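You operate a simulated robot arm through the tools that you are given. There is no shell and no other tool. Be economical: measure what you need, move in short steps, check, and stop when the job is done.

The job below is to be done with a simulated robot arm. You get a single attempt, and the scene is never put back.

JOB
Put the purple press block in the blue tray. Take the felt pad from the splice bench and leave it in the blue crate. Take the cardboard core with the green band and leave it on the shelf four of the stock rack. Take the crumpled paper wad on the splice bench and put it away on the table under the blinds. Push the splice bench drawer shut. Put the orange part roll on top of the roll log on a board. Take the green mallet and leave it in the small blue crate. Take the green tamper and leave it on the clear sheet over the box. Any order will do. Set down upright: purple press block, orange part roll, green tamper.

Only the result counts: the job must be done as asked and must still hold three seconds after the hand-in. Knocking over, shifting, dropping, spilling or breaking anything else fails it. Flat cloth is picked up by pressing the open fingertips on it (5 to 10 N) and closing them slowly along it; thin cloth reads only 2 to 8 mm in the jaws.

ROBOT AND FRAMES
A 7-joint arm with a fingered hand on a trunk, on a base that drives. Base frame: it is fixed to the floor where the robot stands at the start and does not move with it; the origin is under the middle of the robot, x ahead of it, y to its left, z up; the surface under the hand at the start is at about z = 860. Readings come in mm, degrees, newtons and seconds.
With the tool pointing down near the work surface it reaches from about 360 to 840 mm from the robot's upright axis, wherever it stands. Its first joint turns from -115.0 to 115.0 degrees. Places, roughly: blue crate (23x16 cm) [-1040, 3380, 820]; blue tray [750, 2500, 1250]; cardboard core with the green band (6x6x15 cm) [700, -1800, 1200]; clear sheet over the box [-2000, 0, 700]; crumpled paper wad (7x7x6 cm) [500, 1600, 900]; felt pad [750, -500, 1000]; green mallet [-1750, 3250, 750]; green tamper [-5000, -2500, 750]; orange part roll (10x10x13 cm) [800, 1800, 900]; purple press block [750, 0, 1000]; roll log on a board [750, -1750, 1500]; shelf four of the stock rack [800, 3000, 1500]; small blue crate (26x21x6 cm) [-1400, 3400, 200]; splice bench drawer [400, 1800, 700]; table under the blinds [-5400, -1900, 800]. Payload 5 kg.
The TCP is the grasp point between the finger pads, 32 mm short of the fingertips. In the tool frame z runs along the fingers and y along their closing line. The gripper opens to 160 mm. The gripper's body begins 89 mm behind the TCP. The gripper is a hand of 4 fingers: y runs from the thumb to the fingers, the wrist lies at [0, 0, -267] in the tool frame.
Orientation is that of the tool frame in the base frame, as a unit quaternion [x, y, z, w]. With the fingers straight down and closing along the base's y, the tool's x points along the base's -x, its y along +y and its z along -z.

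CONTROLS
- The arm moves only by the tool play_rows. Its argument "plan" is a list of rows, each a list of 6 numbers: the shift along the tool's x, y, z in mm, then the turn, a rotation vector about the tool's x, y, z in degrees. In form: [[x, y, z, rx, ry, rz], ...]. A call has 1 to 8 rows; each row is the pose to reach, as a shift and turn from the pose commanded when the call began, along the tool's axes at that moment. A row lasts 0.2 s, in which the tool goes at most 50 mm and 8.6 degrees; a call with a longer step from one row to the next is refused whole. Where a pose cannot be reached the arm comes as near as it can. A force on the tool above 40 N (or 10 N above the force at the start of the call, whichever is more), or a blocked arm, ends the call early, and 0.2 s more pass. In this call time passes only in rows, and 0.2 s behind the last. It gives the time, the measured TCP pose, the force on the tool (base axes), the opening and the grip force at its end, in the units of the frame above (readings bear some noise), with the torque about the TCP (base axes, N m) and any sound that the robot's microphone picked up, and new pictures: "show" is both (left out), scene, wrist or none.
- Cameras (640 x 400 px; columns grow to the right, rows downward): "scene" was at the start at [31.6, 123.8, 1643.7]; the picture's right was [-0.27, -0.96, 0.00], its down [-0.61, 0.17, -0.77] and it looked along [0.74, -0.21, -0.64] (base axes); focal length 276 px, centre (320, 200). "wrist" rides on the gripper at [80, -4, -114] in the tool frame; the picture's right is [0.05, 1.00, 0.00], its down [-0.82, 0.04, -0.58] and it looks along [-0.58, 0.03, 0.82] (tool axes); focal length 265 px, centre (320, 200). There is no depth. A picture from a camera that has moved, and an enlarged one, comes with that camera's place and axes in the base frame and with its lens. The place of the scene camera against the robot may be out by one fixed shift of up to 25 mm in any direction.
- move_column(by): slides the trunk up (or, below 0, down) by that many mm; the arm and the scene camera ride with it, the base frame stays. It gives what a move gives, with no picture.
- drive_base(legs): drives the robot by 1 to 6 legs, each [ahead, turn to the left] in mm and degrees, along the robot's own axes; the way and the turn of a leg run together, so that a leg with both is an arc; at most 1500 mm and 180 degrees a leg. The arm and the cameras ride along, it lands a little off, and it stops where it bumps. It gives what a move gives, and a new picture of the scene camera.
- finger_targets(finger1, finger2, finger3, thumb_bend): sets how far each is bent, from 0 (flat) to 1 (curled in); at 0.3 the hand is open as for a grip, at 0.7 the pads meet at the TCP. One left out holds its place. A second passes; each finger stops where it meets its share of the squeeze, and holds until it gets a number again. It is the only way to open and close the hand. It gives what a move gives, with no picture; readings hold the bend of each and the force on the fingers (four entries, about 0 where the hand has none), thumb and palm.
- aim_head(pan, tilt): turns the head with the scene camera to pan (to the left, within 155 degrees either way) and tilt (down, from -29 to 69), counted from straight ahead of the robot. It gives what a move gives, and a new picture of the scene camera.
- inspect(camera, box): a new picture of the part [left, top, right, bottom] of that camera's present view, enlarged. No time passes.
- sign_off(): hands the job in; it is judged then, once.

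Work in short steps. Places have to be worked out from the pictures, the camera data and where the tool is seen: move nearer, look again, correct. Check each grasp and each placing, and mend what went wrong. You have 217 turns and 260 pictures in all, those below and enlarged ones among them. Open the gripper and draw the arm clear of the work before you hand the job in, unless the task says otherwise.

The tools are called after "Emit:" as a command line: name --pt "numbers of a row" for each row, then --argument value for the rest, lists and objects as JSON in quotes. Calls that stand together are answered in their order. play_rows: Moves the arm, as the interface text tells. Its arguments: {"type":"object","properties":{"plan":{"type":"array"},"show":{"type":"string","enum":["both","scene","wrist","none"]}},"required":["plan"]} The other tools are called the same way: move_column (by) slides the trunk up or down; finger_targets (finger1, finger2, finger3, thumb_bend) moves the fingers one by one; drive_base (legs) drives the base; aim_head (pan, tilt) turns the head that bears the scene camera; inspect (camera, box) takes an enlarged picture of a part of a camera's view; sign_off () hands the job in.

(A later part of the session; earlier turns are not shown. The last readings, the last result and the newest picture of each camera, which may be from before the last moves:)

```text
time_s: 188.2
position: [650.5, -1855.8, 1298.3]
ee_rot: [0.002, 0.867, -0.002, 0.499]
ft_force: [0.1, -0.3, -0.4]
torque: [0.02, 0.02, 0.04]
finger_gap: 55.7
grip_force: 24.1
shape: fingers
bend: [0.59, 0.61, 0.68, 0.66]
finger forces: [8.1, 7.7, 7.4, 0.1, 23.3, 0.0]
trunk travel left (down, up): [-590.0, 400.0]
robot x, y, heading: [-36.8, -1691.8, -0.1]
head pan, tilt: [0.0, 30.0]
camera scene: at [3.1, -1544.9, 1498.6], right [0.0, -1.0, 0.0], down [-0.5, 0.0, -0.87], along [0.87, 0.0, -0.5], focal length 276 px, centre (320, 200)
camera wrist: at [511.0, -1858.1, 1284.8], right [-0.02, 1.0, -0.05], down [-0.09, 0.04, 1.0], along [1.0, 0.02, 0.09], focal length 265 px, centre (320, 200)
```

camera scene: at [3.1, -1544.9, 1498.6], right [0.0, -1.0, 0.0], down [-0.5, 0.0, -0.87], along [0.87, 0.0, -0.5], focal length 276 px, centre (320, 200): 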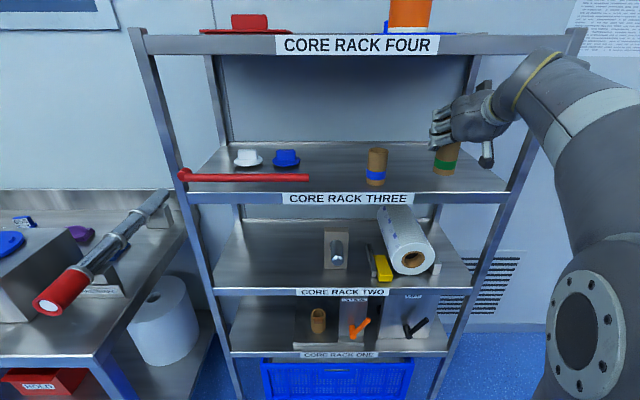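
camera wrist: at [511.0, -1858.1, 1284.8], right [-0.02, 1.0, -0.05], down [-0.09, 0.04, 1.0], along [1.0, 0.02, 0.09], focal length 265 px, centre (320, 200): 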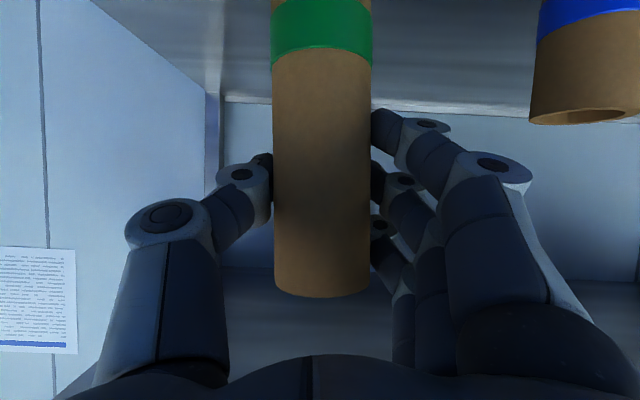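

The core is lifted. I back away, raise it, and drive to the stock rack on the left.

Emit:
drive_base --legs '[[-330, 0]]'

Emit:
play_rows --pt "20 0 -37 0 0 0" --pt "40 0 -74 0 0 0" --pt "60 0 -110 0 0 0" --pt "80 0 -145 0 0 0" --show "none"

Emit:
drive_base --legs '[[0, 90], [1400, 0], [1400, 0], [1370, 0], [0, -90]]'

Emit:
move_column --by 400

Emit:
aim_head --pan 0 --tilt 30

```text
time_s: 190.4
position: [322.0, -1854.7, 1298.7]
ee_rot: [0.002, 0.866, -0.001, 0.499]
ft_force: [-0.7, -0.7, -0.4]
torque: [-0.01, 0.01, 0.02]
finger_gap: 55.7
grip_force: 24.0
shape: fingers
bend: [0.59, 0.61, 0.68, 0.66]
finger forces: [8.1, 7.7, 7.4, 0.0, 23.2, 0.0]
trunk travel left (down, up): [-590.0, 400.0]
robot x, y, heading: [-365.1, -1690.8, -0.1]
head pan, tilt: [0.0, 30.0]
camera scene: at [-324.7, -1545.2, 1498.7], right [0.0, -1.0, 0.0], down [-0.5, 0.0, -0.87], along [0.87, 0.0, -0.5], focal length 276 px, centre (320, 200)
```

scene: 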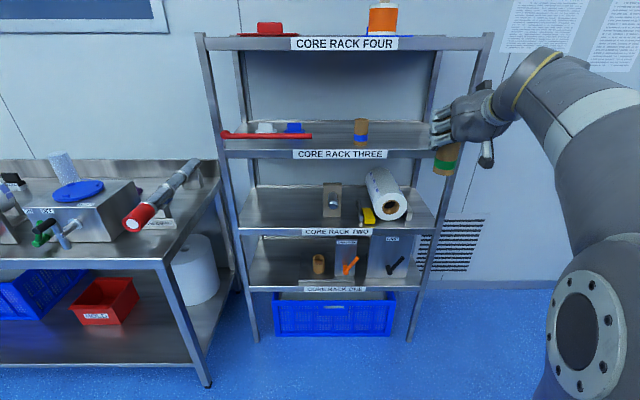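

```text
time_s: 191.4
position: [190.0, -1860.6, 1297.7]
ee_rot: [0.005, 0.868, -0.001, 0.496]
ft_force: [-0.9, -1.7, 0.2]
torque: [0.12, -0.02, 0.14]
finger_gap: 55.6
grip_force: 22.6
shape: fingers
bend: [0.59, 0.61, 0.68, 0.67]
finger forces: [7.7, 7.5, 7.2, 0.0, 22.7, 0.0]
out of reach, approached as far as the arm can: row 4
trunk travel left (down, up): [-590.0, 400.0]
robot x, y, heading: [-363.8, -1690.2, -0.3]
head pan, tilt: [0.0, 30.0]
```

```text
time_s: 219.0
position: [283.5, 2288.9, 1298.1]
ee_rot: [0.016, 0.868, -0.008, 0.496]
ft_force: [-0.2, -0.2, -1.7]
torque: [0.0, 0.01, -0.01]
finger_gap: 55.4
grip_force: 21.2
shape: fingers
bend: [0.59, 0.61, 0.68, 0.67]
finger forces: [7.3, 7.7, 6.6, 0.0, 21.5, 0.1]
trunk travel left (down, up): [-590.0, 400.0]
robot x, y, heading: [-268.7, 2469.1, -1.5]
head pan, tilt: [0.0, 30.0]
camera scene: at [-223.9, 2614.7, 1498.7], right [-0.03, -1.0, 0.0], down [-0.5, 0.01, -0.87], along [0.87, -0.02, -0.5], focal length 276 px, centre (320, 200)
```

scene: 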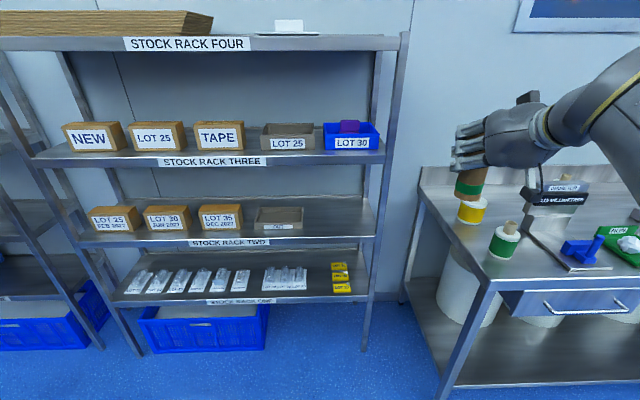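

```text
time_s: 222.8
position: [284.0, 2287.8, 1698.6]
ee_rot: [0.017, 0.869, -0.009, 0.495]
ft_force: [0.5, 0.1, 0.3]
torque: [0.01, 0.01, 0.03]
finger_gap: 55.5
grip_force: 21.4
shape: fingers
bend: [0.59, 0.61, 0.68, 0.67]
finger forces: [7.2, 7.7, 6.6, 0.1, 21.5, 0.0]
trunk travel left (down, up): [-990.0, 0.0]
robot x, y, heading: [-265.3, 2467.9, -1.8]
head pan, tilt: [0.0, 30.0]
```

```text
time_s: 223.4
position: [283.1, 2288.7, 1697.6]
ee_rot: [0.017, 0.869, -0.009, 0.495]
ft_force: [-0.3, 0.1, -0.3]
torque: [0.0, 0.02, -0.02]
finger_gap: 55.4
grip_force: 21.8
shape: fingers
bend: [0.59, 0.61, 0.68, 0.67]
finger forces: [7.2, 7.7, 6.6, 0.0, 21.6, 0.0]
trunk travel left (down, up): [-990.0, 0.0]
robot x, y, heading: [-268.1, 2468.5, -1.9]
head pan, tilt: [0.0, 30.0]
camera scene: at [-223.9, 2614.8, 1898.7], right [-0.03, -1.0, 0.0], down [-0.5, 0.01, -0.87], along [0.87, -0.02, -0.5], focal length 276 px, centre (320, 200)
```

scene: 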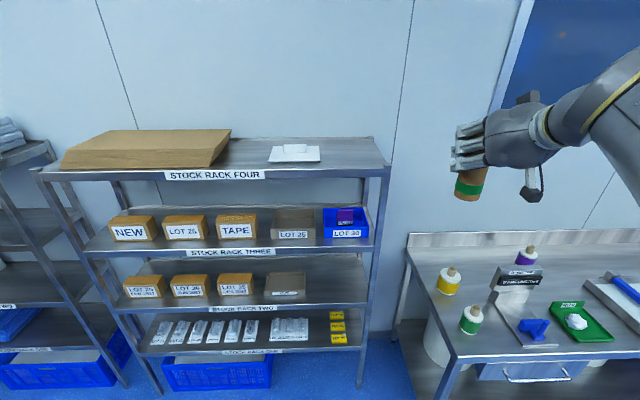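

Hand is at y≈2289, 180 mm right of the free spot. I drive up with a slight heading correction and then shift the hand over shelf four.

Emit:
drive_base --legs '[[390, 1.8]]'

Emit:
play_rows --pt "-5 42 8 0 0 0" --pt "-10 85 17 0 0 0" --pt "-15 125 26 0 0 0" --pt "-20 160 35 0 0 0"

```text
time_s: 225.9
position: [681.2, 2301.6, 1697.8]
ee_rot: [0.002, 0.869, -0.001, 0.495]
ft_force: [1.2, 0.1, -0.6]
torque: [0.03, -0.02, -0.01]
finger_gap: 55.4
grip_force: 21.8
shape: fingers
bend: [0.59, 0.61, 0.68, 0.67]
finger forces: [7.3, 7.6, 6.5, 0.0, 21.7, 0.0]
trunk travel left (down, up): [-990.0, 0.0]
robot x, y, heading: [123.2, 2462.3, 0.5]
head pan, tilt: [0.0, 30.0]
camera scene: at [164.0, 2611.0, 1898.6], right [0.0, -1.0, 0.0], down [-0.5, 0.0, -0.87], along [0.87, 0.0, -0.5], focal length 276 px, centre (320, 200)
```

scene: 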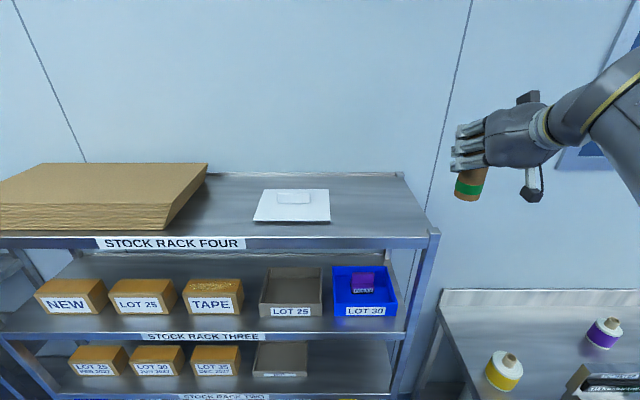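

```text
time_s: 226.9
position: [723.6, 2465.9, 1697.4]
ee_rot: [0.001, 0.869, -0.001, 0.495]
ft_force: [1.2, 0.4, 0.4]
torque: [-0.06, 0.03, -0.11]
finger_gap: 55.7
grip_force: 21.8
shape: fingers
bend: [0.59, 0.61, 0.69, 0.67]
finger forces: [7.7, 7.8, 6.6, 0.0, 21.9, 0.1]
out of reach, approached as far as the arm can: row 1, 2, 3
trunk travel left (down, up): [-990.0, 0.0]
robot x, y, heading: [123.7, 2461.9, 0.1]
head pan, tilt: [0.0, 30.0]
camera scene: at [165.0, 2615.7, 1898.2], right [0.0, -1.0, 0.0], down [-0.5, 0.0, -0.87], along [0.87, 0.0, -0.5], focal length 276 px, centre (320, 200)
camera wrist: at [583.7, 2462.8, 1684.8], right [-0.02, 1.0, -0.05], down [-0.08, 0.04, 1.0], along [1.0, 0.03, 0.08], focal length 265 px, centre (320, 200)
```

scene: 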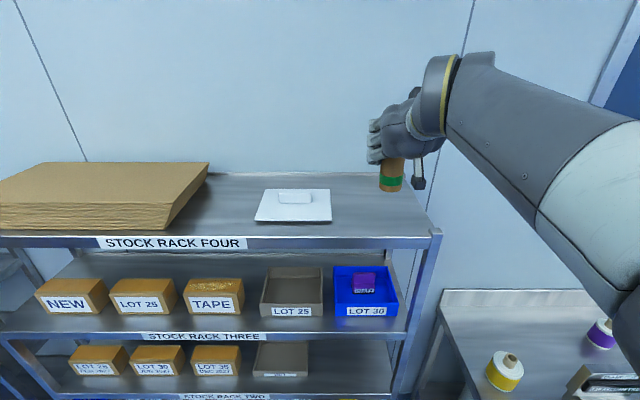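
wrist: 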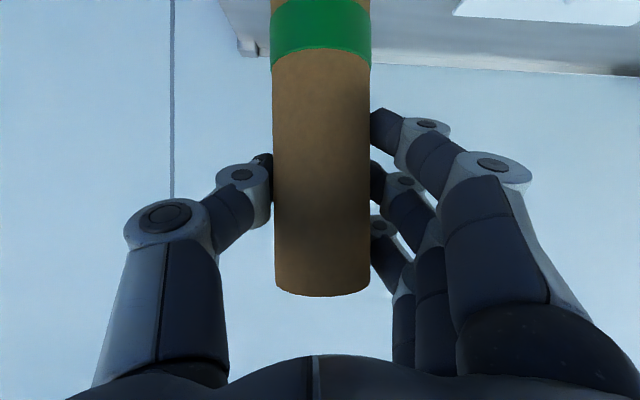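

I move deeper over the shelf and lower to ~10 mm above.

Emit:
play_rows --pt "-8 4 22 0 0 0" --pt "-18 8 40 0 0 0" --pt "5 12 55 0 0 0" --pt "32 12 72 0 0 0" --pt "38 12 76 0 0 0"

```text
time_s: 228.1
position: [766.4, 2473.1, 1627.2]
ee_rot: [0.003, 0.868, -0.001, 0.497]
ft_force: [-0.1, 0.3, -0.9]
torque: [-0.01, -0.01, 0.01]
finger_gap: 55.7
grip_force: 21.5
shape: fingers
bend: [0.59, 0.61, 0.69, 0.67]
finger forces: [7.5, 7.6, 6.5, 0.1, 21.6, 0.0]
trunk travel left (down, up): [-990.0, 0.0]
robot x, y, heading: [125.2, 2468.9, 0.1]
head pan, tilt: [0.0, 30.0]
camera scene: at [162.5, 2610.6, 1898.7], right [0.0, -1.0, 0.0], down [-0.5, 0.0, -0.87], along [0.87, 0.0, -0.5], focal length 276 px, centre (320, 200)
camera wrist: at [627.3, 2469.5, 1614.0], right [-0.02, 1.0, -0.04], down [-0.08, 0.04, 1.0], along [1.0, 0.02, 0.08], focal length 265 px, centre (320, 200)
```

scene: 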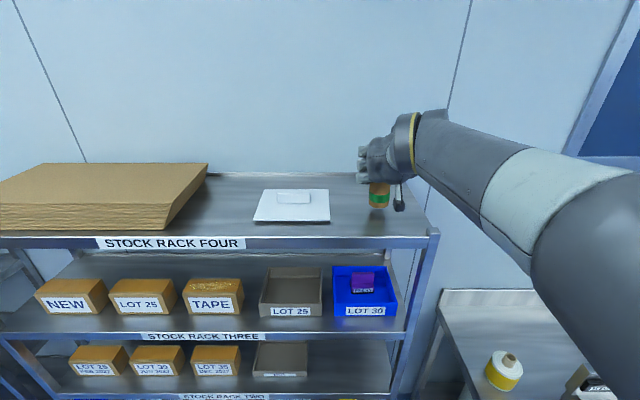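
wrist: 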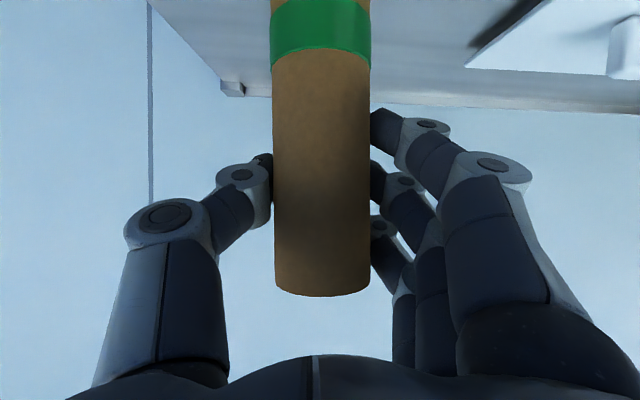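

Now lowering gently until contact.

Emit:
play_rows --pt "4 0 2.3 0 0 0" --pt "8 0 4.5 0 0 0" --pt "11 0 6 0 0 0" --show "none"

Emit:
play_rows --pt "2 0 1 0 0 0" --pt "4 0 2.3 0 0 0" --show "none"

```text
time_s: 228.9
position: [767.9, 2472.0, 1613.0]
ee_rot: [0.002, 0.869, 0.0, 0.495]
ft_force: [-0.2, 0.2, -1.0]
torque: [-0.01, 0.02, -0.02]
finger_gap: 55.7
grip_force: 21.2
shape: fingers
bend: [0.59, 0.61, 0.69, 0.67]
finger forces: [7.6, 7.6, 6.4, 0.0, 21.7, 0.1]
trunk travel left (down, up): [-990.0, 0.0]
robot x, y, heading: [124.5, 2464.4, 0.1]
head pan, tilt: [0.0, 30.0]
```

```text
time_s: 229.5
position: [767.0, 2472.7, 1609.4]
ee_rot: [0.001, 0.868, 0.0, 0.496]
ft_force: [-0.1, -0.3, -0.8]
torque: [0.02, -0.01, 0.02]
finger_gap: 55.4
grip_force: 21.9
shape: fingers
bend: [0.59, 0.61, 0.69, 0.67]
finger forces: [7.6, 7.6, 6.4, 0.1, 21.7, 0.1]
trunk travel left (down, up): [-990.0, 0.0]
robot x, y, heading: [122.9, 2462.9, 0.3]
head pan, tilt: [0.0, 30.0]
```

No contact yet; a little further.

Emit:
play_rows --pt "2 0 1 0 0 0" --pt "4 0 2.3 0 0 0" --pt "5.5 0 3 0 0 0" --show "none"

Emit:
play_rows --pt "1.7 0 1 0 0 0" --pt "3.4 0 2 0 0 0" --show "scene"

```text
time_s: 230.3
position: [765.5, 2472.1, 1607.4]
ee_rot: [0.002, 0.867, -0.001, 0.499]
ft_force: [4.9, -0.3, 20.4]
torque: [0.1, -0.31, -0.03]
finger_gap: 55.3
grip_force: 24.1
shape: fingers
bend: [0.59, 0.61, 0.69, 0.67]
finger forces: [8.1, 7.9, 8.2, 0.0, 24.3, 0.0]
trunk travel left (down, up): [-990.0, 0.0]
robot x, y, heading: [120.4, 2460.5, 0.2]
head pan, tilt: [0.0, 30.0]
```

```text
time_s: 230.9
position: [765.8, 2471.4, 1605.7]
ee_rot: [0.002, 0.865, -0.001, 0.501]
ft_force: [8.6, -3.3, 35.9]
torque: [0.09, -0.5, -0.07]
finger_gap: 55.5
grip_force: 26.9
shape: fingers
bend: [0.59, 0.61, 0.69, 0.67]
finger forces: [9.1, 7.8, 9.5, 0.0, 27.1, 0.0]
trunk travel left (down, up): [-990.0, 0.0]
robot x, y, heading: [123.6, 2464.3, -0.1]
head pan, tilt: [0.0, 30.0]
camera scene: at [161.2, 2610.0, 1899.1], right [0.0, -1.0, 0.0], down [-0.5, 0.0, -0.87], along [0.87, 0.0, -0.5], focal length 276 px, centre (320, 200)
```

scene: 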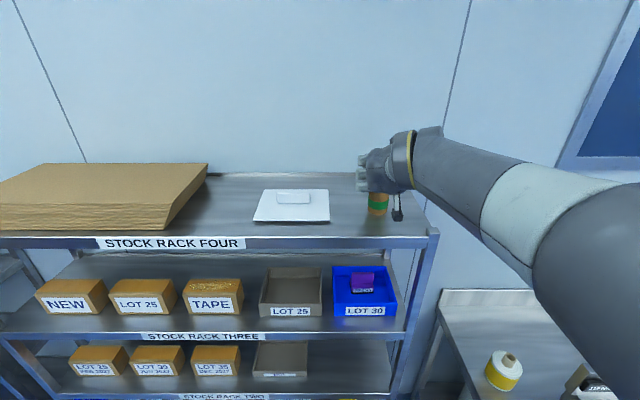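

Firm contact; I relieve the press by ~4 mm and release, then retreat along the tool axis.

Emit:
play_rows --pt "-3.5 0 -2 0 0 0" --show "none"

Emit:
finger_targets --finger1 0.42 --finger2 0.42 --finger3 0.42 --thumb_bend 0.42

Emit:
play_rows --pt "0 0 -40 0 0 0" --pt "0 0 -85 0 0 0" --pt "0 0 -120 0 0 0"

```text
time_s: 231.3
position: [765.8, 2471.7, 1606.0]
ee_rot: [0.002, 0.867, -0.001, 0.498]
ft_force: [7.1, -2.9, 27.5]
torque: [0.01, -0.43, -0.05]
finger_gap: 55.8
grip_force: 26.2
shape: fingers
bend: [0.59, 0.61, 0.69, 0.67]
finger forces: [8.6, 7.6, 8.4, 0.0, 26.9, 0.1]
trunk travel left (down, up): [-990.0, 0.0]
robot x, y, heading: [118.0, 2465.7, 0.5]
head pan, tilt: [0.0, 30.0]
```

```text
time_s: 232.3
position: [766.6, 2473.6, 1602.6]
ee_rot: [0.003, 0.869, -0.001, 0.495]
ft_force: [-0.8, -0.3, 0.0]
torque: [0.02, -0.01, 0.01]
finger_gap: 122.4
grip_force: 0.0
shape: fingers
bend: [0.42, 0.42, 0.42, 0.42]
finger forces: [0.0, 0.1, 0.0, 0.1, 0.0, 0.0]
trunk travel left (down, up): [-990.0, 0.0]
robot x, y, heading: [125.6, 2465.9, 0.2]
head pan, tilt: [0.0, 30.0]
```

```text
time_s: 233.1
position: [723.9, 2487.2, 1646.1]
ee_rot: [0.003, 0.868, -0.002, 0.497]
ft_force: [0.1, -0.7, 0.6]
torque: [-0.03, 0.01, -0.01]
finger_gap: 122.8
grip_force: 0.0
shape: fingers
bend: [0.42, 0.42, 0.42, 0.42]
finger forces: [0.0, 0.0, 0.0, 0.1, 0.0, 0.1]
out of reach, approached as far as the arm can: row 2, 3
trunk travel left (down, up): [-990.0, 0.0]
robot x, y, heading: [121.4, 2462.1, 0.0]
head pan, tilt: [0.0, 30.0]
camera scene: at [160.3, 2612.2, 1898.6], right [0.0, -1.0, 0.0], down [-0.5, 0.0, -0.87], along [0.87, 0.0, -0.5], focal length 276 px, centre (320, 200)
camera wrist: at [584.7, 2483.9, 1633.1], right [-0.02, 1.0, -0.04], down [-0.08, 0.04, 1.0], along [1.0, 0.03, 0.08], focal length 265 px, centre (320, 200)
```

scene: 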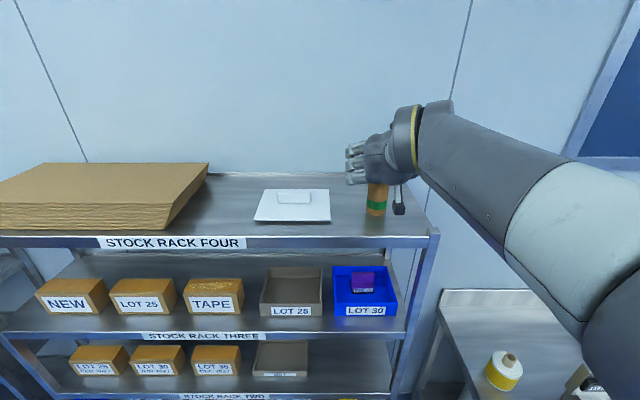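
wrist: 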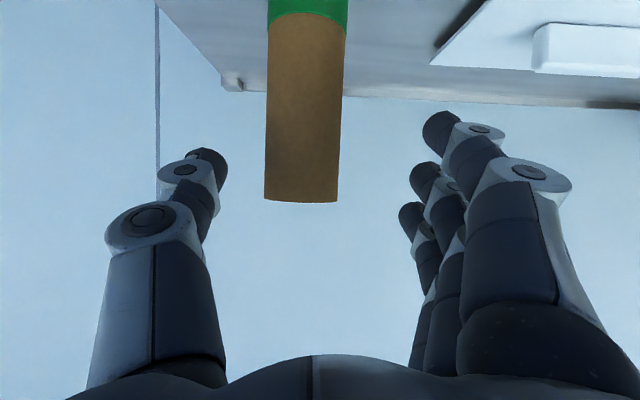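

The core stands on shelf four. Next the paper wad: I back off, lower the trunk, turn the hand down, and drive to face the bench at y≈1535.

Emit:
drive_base --legs '[[-450, 0], [0, -90], [930, 0], [0, 90]]'

Emit:
move_column --by -240

Emit:
play_rows --pt "0 0 0 0 7.5 0" --pt "0 0 0 0 15 0" --pt "0 0 0 0 22.5 0" --pt "0 0 0 0 30 0" --pt "0 0 0 0 37.5 0" --pt "0 0 0 0 45 0" --pt "0 0 0 0 52.5 0" --pt "0 0 0 0 60 0" --show "none"

Emit:
aim_head --pan 0 --tilt 40

```text
time_s: 247.9
position: [290.8, 1566.0, 1644.3]
ee_rot: [-0.004, 0.869, 0.003, 0.495]
ft_force: [-0.2, -0.7, 0.4]
torque: [0.03, -0.01, -0.01]
finger_gap: 122.3
grip_force: 0.1
shape: fingers
bend: [0.42, 0.42, 0.42, 0.42]
finger forces: [0.1, 0.1, 0.0, 0.1, 0.1, 0.0]
trunk travel left (down, up): [-990.0, 0.0]
robot x, y, heading: [-310.5, 1535.7, 1.1]
head pan, tilt: [0.0, 30.0]
camera scene: at [-274.3, 1682.0, 1898.6], right [0.02, -1.0, 0.0], down [-0.5, -0.01, -0.87], along [0.87, 0.02, -0.5], focal length 276 px, centre (320, 200)
```

scene: 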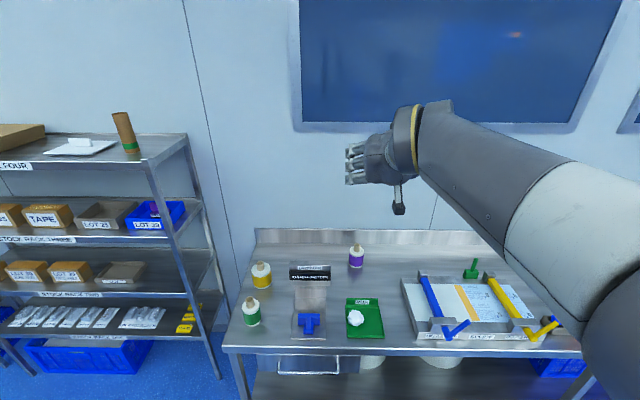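

```text
time_s: 250.4
position: [291.5, 1564.5, 1405.6]
ee_rot: [-0.005, 0.869, 0.003, 0.496]
ft_force: [-0.1, 0.0, 0.8]
torque: [0.0, -0.03, 0.02]
finger_gap: 122.7
grip_force: 0.1
shape: fingers
bend: [0.42, 0.42, 0.42, 0.42]
finger forces: [0.0, 0.1, 0.1, 0.0, 0.0, 0.1]
trunk travel left (down, up): [-750.0, 240.0]
robot x, y, heading: [-311.6, 1533.7, 1.2]
head pan, tilt: [0.0, 30.0]
```

```text
time_s: 252.2
position: [295.0, 1565.9, 1404.2]
ee_rot: [-0.006, 1.0, 0.0, -0.005]
ft_force: [-0.3, -0.2, 0.8]
torque: [-0.02, 0.0, 0.0]
finger_gap: 122.7
grip_force: 0.1
shape: fingers
bend: [0.42, 0.42, 0.42, 0.42]
finger forces: [0.0, 0.0, 0.0, 0.1, 0.1, 0.0]
trunk travel left (down, up): [-750.0, 240.0]
robot x, y, heading: [-308.3, 1533.4, 1.2]
head pan, tilt: [0.0, 30.0]
```

```text
time_s: 252.9
position: [292.4, 1567.5, 1403.9]
ee_rot: [-0.005, 1.0, 0.0, -0.005]
ft_force: [0.1, -0.6, 0.5]
torque: [0.0, 0.02, 0.02]
finger_gap: 123.1
grip_force: 0.0
shape: fingers
bend: [0.42, 0.42, 0.42, 0.42]
finger forces: [0.1, 0.1, 0.1, 0.0, 0.0, 0.1]
trunk travel left (down, up): [-750.0, 240.0]
robot x, y, heading: [-312.9, 1533.7, 1.1]
head pan, tilt: [0.0, 40.0]
camera scene: at [-279.2, 1681.7, 1643.3], right [0.02, -1.0, 0.0], down [-0.64, -0.01, -0.77], along [0.77, 0.01, -0.64], focal length 276 px, centre (320, 200)
```

scene: 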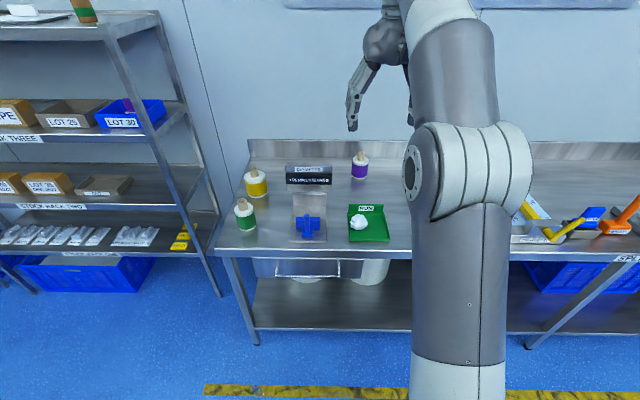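

The wad is at about (505, 1545). I drive 250 mm forward and lower the open hand over it.

Emit:
drive_base --legs '[[250, -1]]'

Emit:
play_rows --pt "8 0 45 0 0 0" --pt "16 0 92 0 0 0" --pt "24 0 138 0 0 0" --pt "32 0 184 0 0 0" --pt "40 0 230 0 0 0" --pt "40 0 278 0 0 0" --pt "40 0 320 0 0 0"

```text
time_s: 254.7
position: [545.5, 1559.0, 1404.7]
ee_rot: [0.002, 1.0, 0.0, -0.006]
ft_force: [0.3, -1.2, -0.6]
torque: [0.0, 0.01, -0.03]
finger_gap: 123.0
grip_force: 0.0
shape: fingers
bend: [0.42, 0.42, 0.42, 0.42]
finger forces: [0.0, 0.0, 0.0, 0.0, 0.0, 0.1]
trunk travel left (down, up): [-750.0, 240.0]
robot x, y, heading: [-59.1, 1540.7, 0.4]
head pan, tilt: [0.0, 40.0]
camera scene: at [-23.9, 1684.1, 1643.3], right [0.0, -1.0, 0.0], down [-0.64, 0.0, -0.77], along [0.77, 0.0, -0.64], focal length 276 px, centre (320, 200)
```

scene: 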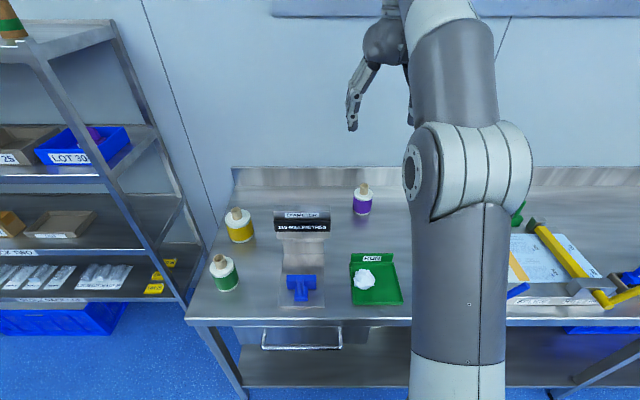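

```text
time_s: 256.3
position: [502.3, 1560.1, 1084.5]
ee_rot: [0.003, 1.0, 0.0, -0.004]
ft_force: [1.0, -0.8, 0.3]
torque: [-0.01, 0.0, -0.01]
finger_gap: 123.0
grip_force: 0.0
shape: fingers
bend: [0.42, 0.42, 0.42, 0.42]
finger forces: [0.0, 0.1, 0.0, 0.0, 0.0, 0.1]
trunk travel left (down, up): [-750.0, 240.0]
robot x, y, heading: [-58.4, 1539.2, 0.3]
head pan, tilt: [0.0, 40.0]
camera scene: at [-24.5, 1684.1, 1643.4], right [0.0, -1.0, 0.0], down [-0.64, 0.0, -0.77], along [0.77, 0.0, -0.64], focal length 276 px, centre (320, 200)
camera wrist: at [421.2, 1556.3, 1196.9], right [-0.05, 1.0, 0.0], down [0.82, 0.04, 0.57], along [0.57, 0.03, -0.82], focal length 265 px, centre (320, 200)
```

scene: 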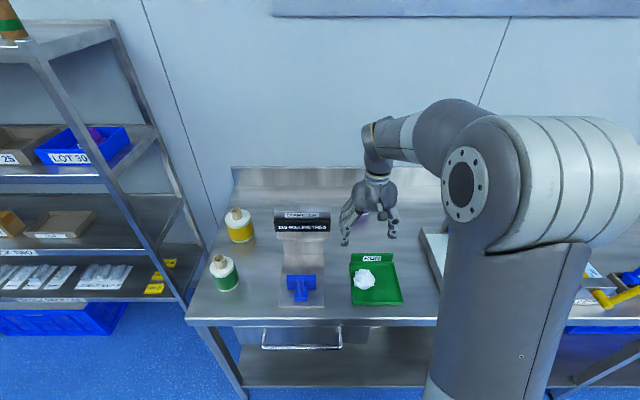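
wrist: 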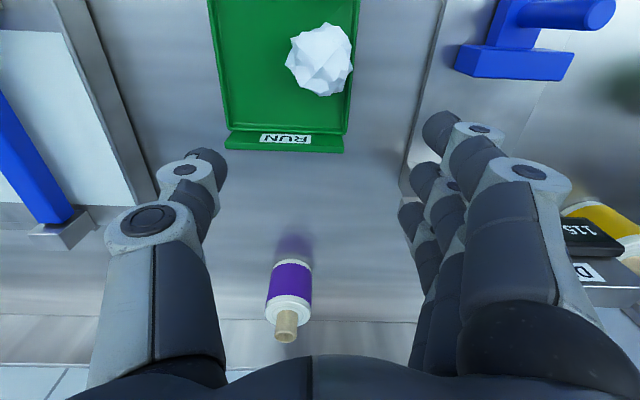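

The wad is at (458, 1558), touching the tray's left rim. I centre over it and grip it a bit high so the fingertips stay above the rim.

Emit:
play_rows --pt "22 0 30 0 0 0" --pt "44 -2 70 0 0 0" --pt "44 -2 110 0 0 0" --pt "44 -2 140 0 0 0" --show "wrist"

```text
time_s: 257.3
position: [456.6, 1558.0, 945.5]
ee_rot: [0.002, 1.0, 0.002, -0.004]
ft_force: [0.8, 0.5, 0.7]
torque: [-0.01, 0.03, -0.02]
finger_gap: 122.8
grip_force: 0.0
shape: fingers
bend: [0.42, 0.42, 0.42, 0.42]
finger forces: [0.0, 0.0, 0.0, 0.1, 0.0, 0.0]
trunk travel left (down, up): [-750.0, 240.0]
robot x, y, heading: [-57.6, 1539.4, 0.4]
head pan, tilt: [0.0, 40.0]
camera wrist: at [376.0, 1555.0, 1058.3], right [-0.05, 1.0, 0.0], down [0.82, 0.04, 0.57], along [0.57, 0.03, -0.82], focal length 265 px, centre (320, 200)
```

wrist: 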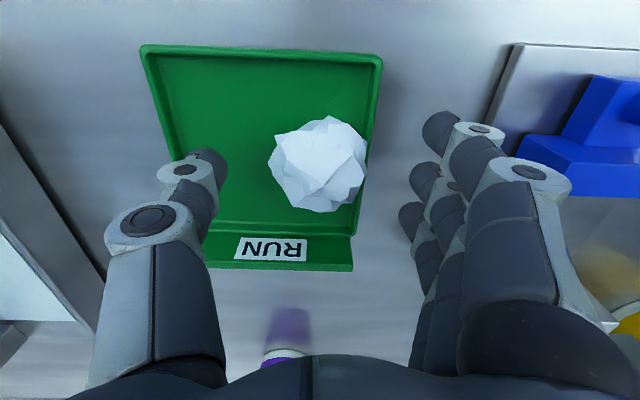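

Well aligned. I descend to z≈913 and close softly.

Emit:
play_rows --pt "-3 0 17 0 0 0" --pt "-3 0 34 0 0 0" --show "none"

Emit:
finger_targets --finger1 0.7 --finger2 0.7 --finger3 0.7 --thumb_bend 0.7

Emit:
play_rows --pt "0 0 -30 0 0 0" --pt "0 0 -75 0 0 0" --pt "0 0 -120 0 0 0" --pt "0 0 -165 0 0 0" --show "wrist"

```text
time_s: 257.9
position: [458.2, 1558.0, 910.5]
ee_rot: [0.004, 1.0, 0.002, -0.005]
ft_force: [0.3, -0.7, 0.0]
torque: [-0.02, 0.01, -0.01]
finger_gap: 122.8
grip_force: 0.1
shape: fingers
bend: [0.42, 0.42, 0.42, 0.42]
finger forces: [0.0, 0.1, 0.1, 0.0, 0.1, 0.0]
trunk travel left (down, up): [-750.0, 240.0]
robot x, y, heading: [-61.1, 1538.7, 0.3]
head pan, tilt: [0.0, 40.0]
```

```text
time_s: 258.9
position: [458.8, 1558.4, 911.4]
ee_rot: [0.003, 1.0, 0.001, -0.004]
ft_force: [0.4, -0.3, 0.3]
torque: [-0.01, 0.03, -0.02]
finger_gap: 54.7
grip_force: 22.4
shape: fingers
bend: [0.63, 0.55, 0.62, 0.62]
finger forces: [7.0, 8.4, 7.1, 0.0, 23.0, 0.0]
trunk travel left (down, up): [-750.0, 240.0]
robot x, y, heading: [-59.8, 1538.4, 0.2]
head pan, tilt: [0.0, 40.0]
```

```text
time_s: 259.9
position: [458.6, 1557.5, 1077.0]
ee_rot: [0.004, 1.0, 0.001, -0.005]
ft_force: [0.3, -0.4, 0.1]
torque: [-0.01, 0.0, -0.01]
finger_gap: 54.2
grip_force: 23.3
shape: fingers
bend: [0.63, 0.55, 0.62, 0.62]
finger forces: [7.7, 8.4, 7.9, 0.1, 22.6, 0.0]
trunk travel left (down, up): [-750.0, 240.0]
robot x, y, heading: [-59.1, 1535.1, 0.0]
head pan, tilt: [0.0, 40.0]
camera wrist: at [379.6, 1554.6, 1190.3], right [-0.05, 1.0, 0.0], down [0.82, 0.04, 0.57], along [0.57, 0.03, -0.82], focal length 265 px, centre (320, 200)
```

wrist: 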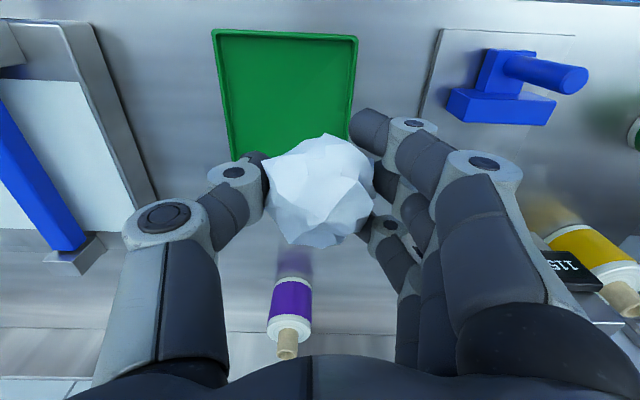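

The wad is held. I raise it, back off, and turn to look for a way to the table under the blinds.

Emit:
play_rows --pt "20 0 -40 0 0 0" --pt "40 0 -80 0 0 0" --pt "60 0 -120 0 0 0" --show "none"

Emit:
drive_base --legs '[[-500, 0], [0, 150], [700, 0]]'

Emit:
aim_head --pan 45 --tilt 15

Emit:
aim_head --pan 0 --tilt 15

```text
time_s: 260.7
position: [399.5, 1559.6, 1197.2]
ee_rot: [0.003, 1.0, 0.001, -0.005]
ft_force: [0.6, -0.3, -0.4]
torque: [0.02, -0.02, 0.04]
finger_gap: 53.8
grip_force: 23.3
shape: fingers
bend: [0.64, 0.55, 0.62, 0.62]
finger forces: [8.0, 8.5, 8.4, 0.0, 22.6, 0.1]
trunk travel left (down, up): [-750.0, 240.0]
robot x, y, heading: [-61.4, 1535.0, 0.3]
head pan, tilt: [0.0, 40.0]
```

```text
time_s: 273.3
position: [-1589.5, 2082.7, 1195.3]
ee_rot: [0.967, -0.255, 0.005, 0.001]
ft_force: [0.4, 0.5, -0.5]
torque: [-0.01, 0.0, -0.02]
finger_gap: 53.5
grip_force: 22.5
shape: fingers
bend: [0.64, 0.55, 0.62, 0.62]
finger forces: [6.7, 8.4, 8.2, 0.0, 22.3, 0.1]
trunk travel left (down, up): [-750.0, 240.0]
robot x, y, heading: [-1175.5, 1878.0, 151.0]
head pan, tilt: [0.0, 40.0]
camera scene: at [-1263.1, 1743.2, 1643.3], right [0.48, 0.87, 0.0], down [0.56, -0.31, -0.77], along [-0.67, 0.37, -0.64], focal length 276 px, centre (320, 200)
```

scene: 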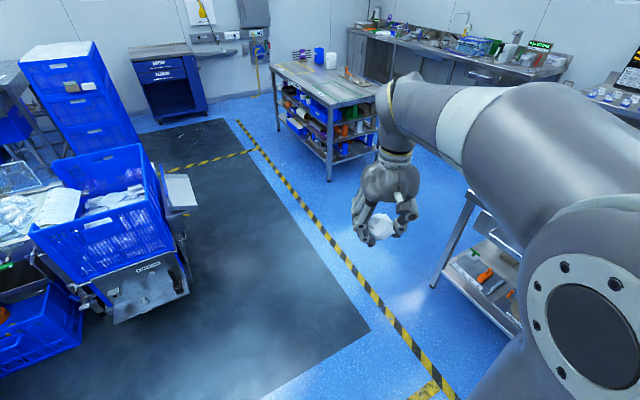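

```text
time_s: 274.4
position: [-1586.7, 2083.3, 1197.0]
ee_rot: [0.967, -0.256, 0.004, 0.003]
ft_force: [0.2, -0.2, 0.0]
torque: [0.01, 0.03, 0.0]
finger_gap: 53.4
grip_force: 22.6
shape: fingers
bend: [0.64, 0.55, 0.62, 0.62]
finger forces: [6.8, 8.4, 8.0, 0.1, 22.5, 0.0]
trunk travel left (down, up): [-750.0, 240.0]
robot x, y, heading: [-1176.7, 1874.6, 151.0]
head pan, tilt: [45.0, 15.0]
camera scene: at [-1278.2, 1676.1, 1682.8], right [-0.27, 0.96, 0.0], down [0.25, 0.07, -0.97], along [-0.93, -0.27, -0.26], focal length 276 px, centre (320, 200)
```

scene: 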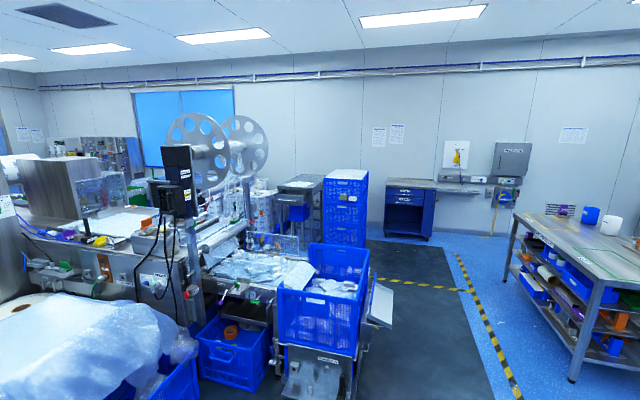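

```text
time_s: 275.6
position: [-1589.3, 2083.0, 1196.4]
ee_rot: [0.967, -0.255, 0.005, 0.002]
ft_force: [0.1, -0.2, 0.1]
torque: [0.01, -0.01, 0.0]
finger_gap: 53.7
grip_force: 22.7
shape: fingers
bend: [0.64, 0.55, 0.62, 0.62]
finger forces: [6.8, 8.4, 8.1, 0.0, 22.4, 0.0]
trunk travel left (down, up): [-750.0, 240.0]
robot x, y, heading: [-1172.9, 1878.6, 151.0]
head pan, tilt: [0.0, 15.0]
camera scene: at [-1270.1, 1746.9, 1682.9], right [0.48, 0.88, 0.0], down [0.23, -0.13, -0.97], along [-0.85, 0.47, -0.26], focal length 276 px, centre (320, 200)
```

scene: 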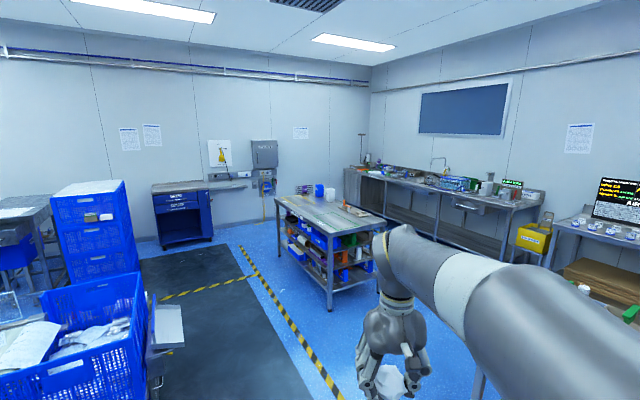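

There is a free lane at y≈2300 between the crate cart and the table. I drive along it toward the far wall and look south.

Emit:
drive_base --legs '[[0, 16], [935, 0], [935, 0], [0, 13], [1400, 0]]'

Emit:
aim_head --pan 90 --tilt 20

Emit:
aim_head --pan 60 --tilt 15

```text
time_s: 293.3
position: [-4865.5, 2321.4, 1197.1]
ee_rot: [1.0, -0.013, 0.005, 0.002]
ft_force: [-0.3, 0.2, 0.4]
torque: [0.01, -0.03, -0.01]
finger_gap: 53.5
grip_force: 23.1
shape: fingers
bend: [0.64, 0.55, 0.62, 0.62]
finger forces: [6.6, 8.4, 8.1, 0.1, 22.3, 0.0]
trunk travel left (down, up): [-750.0, 240.0]
robot x, y, heading: [-4401.5, 2331.9, 178.7]
head pan, tilt: [0.0, 15.0]
camera scene: at [-4431.4, 2166.8, 1682.8], right [0.02, 1.0, 0.0], down [0.26, -0.01, -0.97], along [-0.97, 0.02, -0.26], focal length 276 px, centre (320, 200)
```

scene: 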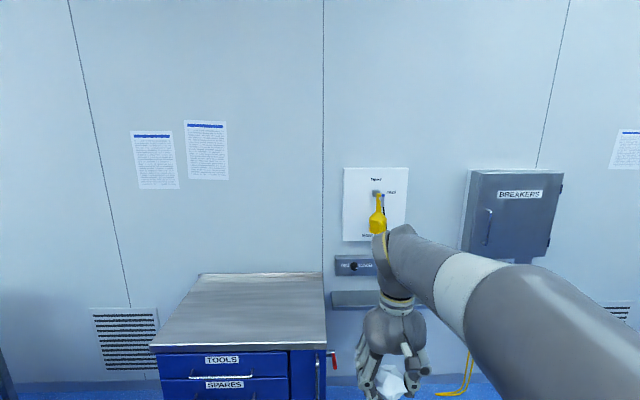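

```text
time_s: 295.0
position: [-4865.9, 2320.6, 1196.2]
ee_rot: [1.0, -0.014, 0.005, 0.001]
ft_force: [-0.2, -0.3, -0.5]
torque: [-0.03, 0.0, -0.01]
finger_gap: 53.6
grip_force: 22.6
shape: fingers
bend: [0.64, 0.55, 0.62, 0.62]
finger forces: [6.6, 8.4, 8.0, 0.0, 22.3, 0.0]
trunk travel left (down, up): [-750.0, 240.0]
robot x, y, heading: [-4405.9, 2331.4, 178.7]
head pan, tilt: [90.0, 20.0]
camera scene: at [-4339.7, 2071.9, 1674.7], right [-1.0, 0.02, 0.0], down [0.01, 0.34, -0.94], along [-0.02, -0.94, -0.34], focal length 276 px, centre (320, 200)
```

scene: 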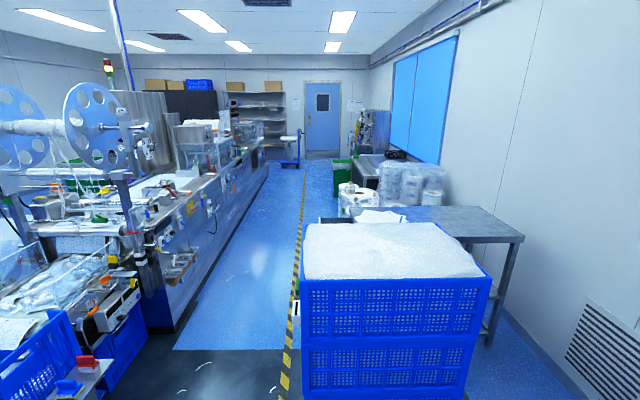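

```text
time_s: 295.9
position: [-4865.0, 2321.6, 1196.9]
ee_rot: [1.0, -0.014, 0.004, 0.001]
ft_force: [-0.1, -0.4, 0.0]
torque: [0.02, 0.0, 0.01]
finger_gap: 53.5
grip_force: 22.3
shape: fingers
bend: [0.64, 0.55, 0.62, 0.62]
finger forces: [6.6, 8.4, 8.1, 0.1, 22.2, 0.0]
trunk travel left (down, up): [-750.0, 240.0]
robot x, y, heading: [-4402.6, 2332.1, 178.6]
head pan, tilt: [60.0, 15.0]
camera scene: at [-4386.0, 2085.0, 1682.8], right [-0.86, 0.52, 0.0], down [0.13, 0.22, -0.97], along [-0.5, -0.83, -0.26], focal length 276 px, centre (320, 200)
```

scene: 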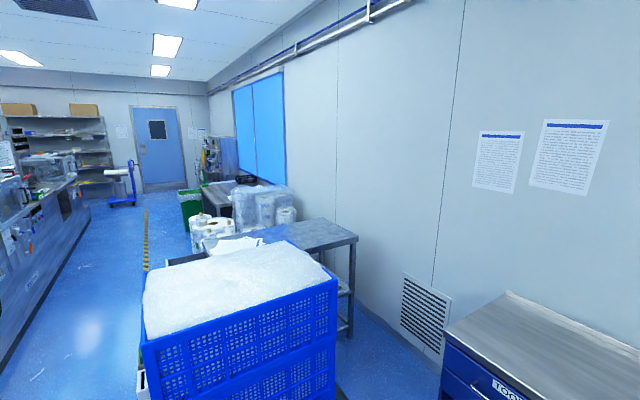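

The table under the blinds lies along the west wall; an aisle at x≈−3900 leads there past the crate. I reverse to that line, turn south and drive in stages.

Emit:
drive_base --legs '[[-505, 0], [0, 91.3], [600, 0]]'

Emit:
aim_head --pan 0 --tilt 25

```text
time_s: 305.8
position: [-3864.3, 1256.9, 1195.3]
ee_rot: [0.705, 0.709, 0.004, -0.003]
ft_force: [0.5, -0.1, 0.1]
torque: [0.03, 0.0, -0.02]
finger_gap: 52.8
grip_force: 22.3
shape: fingers
bend: [0.64, 0.55, 0.62, 0.62]
finger forces: [6.2, 8.5, 8.0, 0.0, 22.0, 0.0]
trunk travel left (down, up): [-750.0, 240.0]
robot x, y, heading: [-3890.0, 1717.6, -89.3]
head pan, tilt: [60.0, 15.0]
camera scene: at [-3644.3, 1725.7, 1682.8], right [-0.49, -0.87, 0.0], down [-0.23, 0.13, -0.97], along [0.84, -0.47, -0.26], focal length 276 px, centre (320, 200)
```

scene: 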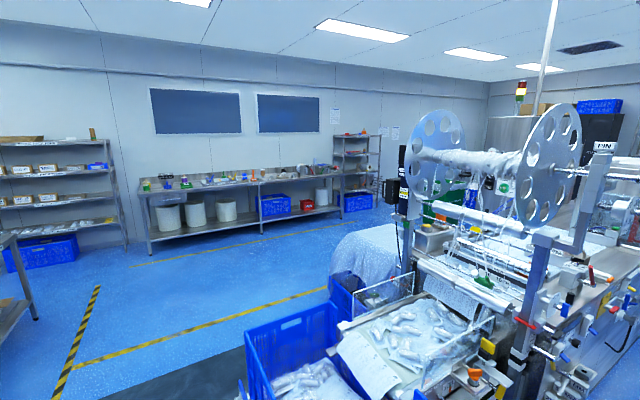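

```text
time_s: 307.1
position: [-3865.9, 1258.3, 1196.3]
ee_rot: [0.705, 0.709, 0.003, -0.001]
ft_force: [-0.8, -0.3, -0.5]
torque: [-0.01, 0.0, -0.02]
finger_gap: 53.1
grip_force: 22.4
shape: fingers
bend: [0.64, 0.55, 0.62, 0.62]
finger forces: [6.2, 8.5, 8.0, 0.1, 22.1, 0.0]
trunk travel left (down, up): [-750.0, 240.0]
robot x, y, heading: [-3894.4, 1720.0, -89.3]
head pan, tilt: [0.0, 25.0]
camera scene: at [-3724.5, 1679.8, 1666.6], right [-1.0, -0.01, 0.0], down [-0.01, 0.42, -0.91], along [0.01, -0.91, -0.42], focal length 276 px, centre (320, 200)
```

scene: 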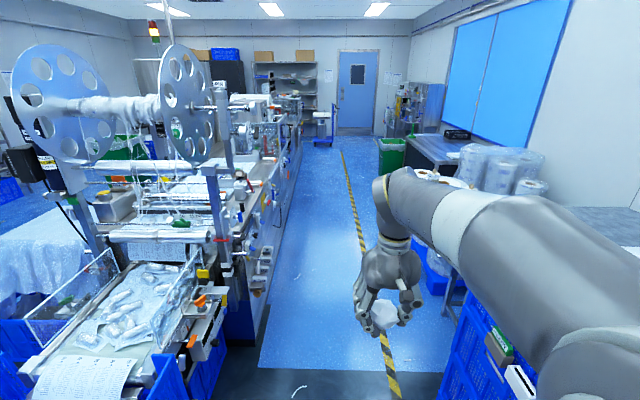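

The aisle is clear ahead. I drive 3 m south and look toward the table.

Emit:
drive_base --legs '[[1500, -0.5], [1500, 0]]'

Emit:
aim_head --pan -60 --tilt 25

Emit:
aim_head --pan -30 --tilt 25

```text
time_s: 321.5
position: [-3867.6, -1726.4, 1197.4]
ee_rot: [0.714, 0.701, 0.004, -0.003]
ft_force: [-0.5, -0.5, -0.3]
torque: [0.03, 0.0, 0.04]
finger_gap: 52.9
grip_force: 22.5
shape: fingers
bend: [0.64, 0.55, 0.62, 0.62]
finger forces: [6.2, 8.5, 8.0, 0.1, 22.2, 0.0]
trunk travel left (down, up): [-750.0, 240.0]
robot x, y, heading: [-3881.2, -1264.0, -90.8]
head pan, tilt: [0.0, 25.0]
camera scene: at [-3717.7, -1307.6, 1666.6], right [-1.0, 0.01, 0.0], down [0.0, 0.42, -0.91], along [-0.01, -0.91, -0.42], focal length 276 px, centre (320, 200)
```

scene: 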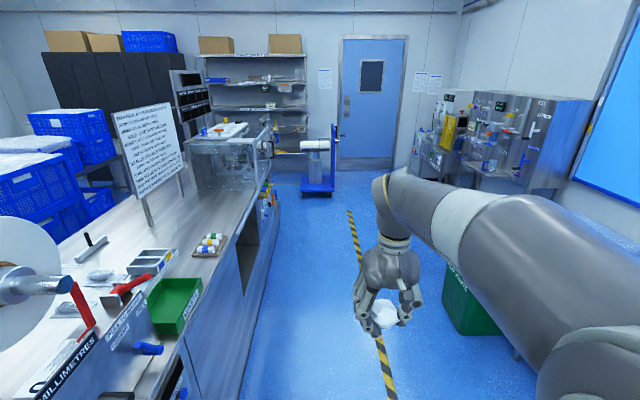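

```text
time_s: 322.8
position: [-3867.7, -1726.1, 1195.2]
ee_rot: [0.713, 0.701, 0.004, -0.002]
ft_force: [-0.2, 0.1, 0.2]
torque: [0.03, 0.0, -0.02]
finger_gap: 52.6
grip_force: 21.9
shape: fingers
bend: [0.64, 0.55, 0.62, 0.62]
finger forces: [6.3, 8.5, 8.0, 0.0, 22.1, 0.1]
trunk travel left (down, up): [-750.0, 240.0]
robot x, y, heading: [-3882.9, -1262.8, -90.6]
head pan, tilt: [-60.0, 25.0]
camera scene: at [-3797.0, -1260.6, 1666.6], right [-0.49, 0.87, 0.0], down [0.37, 0.21, -0.91], along [-0.79, -0.45, -0.42], focal length 276 px, centre (320, 200)
```

scene: 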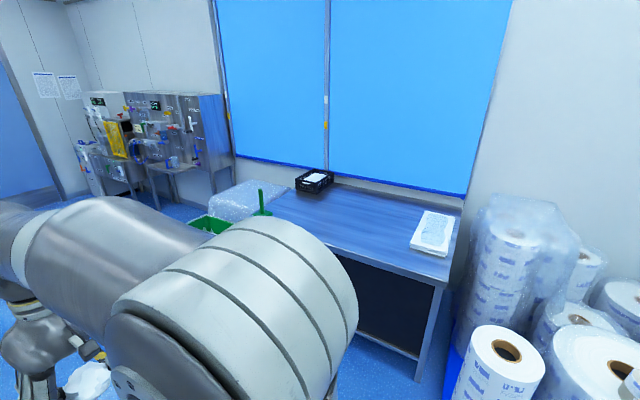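

```text
time_s: 323.7
position: [-3867.7, -1726.0, 1196.6]
ee_rot: [0.713, 0.701, 0.004, -0.002]
ft_force: [0.1, 0.1, 0.6]
torque: [0.01, -0.02, -0.02]
finger_gap: 53.1
grip_force: 22.6
shape: fingers
bend: [0.64, 0.55, 0.62, 0.62]
finger forces: [6.2, 8.5, 8.0, 0.0, 22.1, 0.1]
trunk travel left (down, up): [-750.0, 240.0]
robot x, y, heading: [-3886.7, -1266.0, -90.7]
head pan, tilt: [-30.0, 25.0]
camera scene: at [-3763.8, -1294.6, 1666.6], right [-0.86, 0.51, 0.0], down [0.21, 0.36, -0.91], along [-0.46, -0.78, -0.42], focal length 276 px, centre (320, 200)
```

scene: 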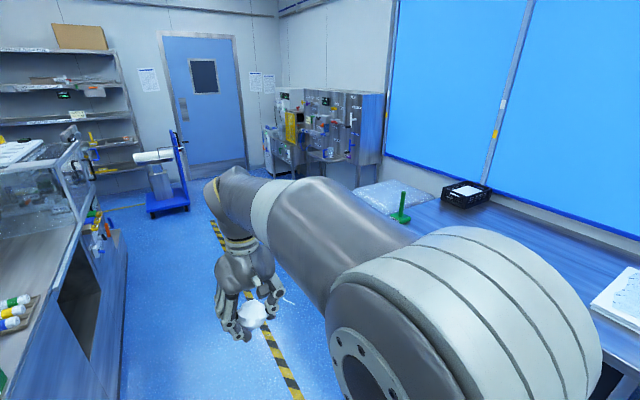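

The green tamper stands on the left end of that table; the middle is free. I drive to face the table at y≈−1900.

Emit:
drive_base --legs '[[640, 0], [0, -90], [600, 0]]'

Emit:
aim_head --pan 0 --tilt 35

```text
time_s: 334.1
position: [-4941.5, -1911.2, 1195.6]
ee_rot: [1.0, -0.012, 0.005, 0.001]
ft_force: [0.0, -0.1, -0.5]
torque: [0.02, -0.02, 0.0]
finger_gap: 52.3
grip_force: 22.3
shape: fingers
bend: [0.64, 0.55, 0.62, 0.63]
finger forces: [6.2, 8.6, 8.3, 0.1, 21.9, 0.1]
trunk travel left (down, up): [-750.0, 240.0]
robot x, y, heading: [-4479.7, -1901.8, 178.9]
head pan, tilt: [-30.0, 25.0]
camera scene: at [-4492.7, -2017.4, 1666.6], right [0.51, 0.86, 0.0], down [0.36, -0.22, -0.91], along [-0.78, 0.46, -0.42], focal length 276 px, centre (320, 200)
```

scene: 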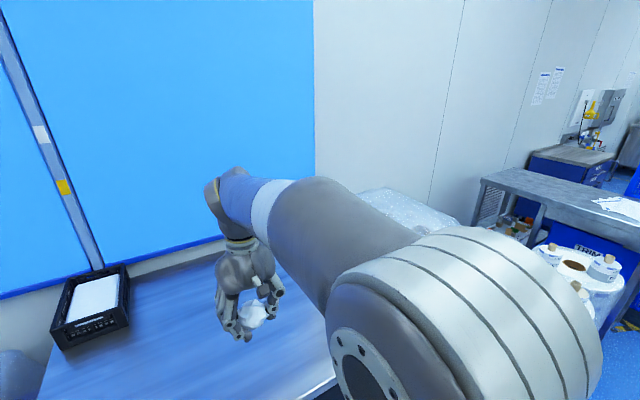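

```text
time_s: 335.0
position: [-4942.0, -1910.3, 1197.1]
ee_rot: [1.0, -0.011, 0.004, 0.001]
ft_force: [0.0, 0.3, -0.2]
torque: [-0.04, -0.01, -0.02]
finger_gap: 52.3
grip_force: 23.4
shape: fingers
bend: [0.64, 0.55, 0.62, 0.63]
finger forces: [6.3, 8.7, 8.3, 0.1, 21.9, 0.0]
trunk travel left (down, up): [-750.0, 240.0]
robot x, y, heading: [-4482.4, -1898.4, 179.2]
head pan, tilt: [0.0, 35.0]
camera scene: at [-4501.0, -2063.3, 1650.9], right [0.02, 1.0, 0.0], down [0.57, -0.01, -0.82], along [-0.82, 0.01, -0.57], focal length 276 px, centre (320, 200)
```

scene: 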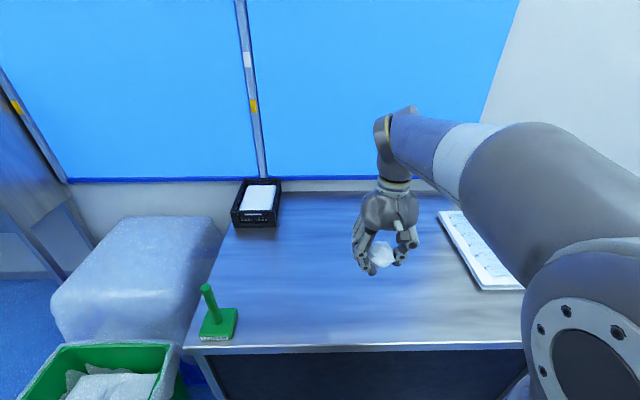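

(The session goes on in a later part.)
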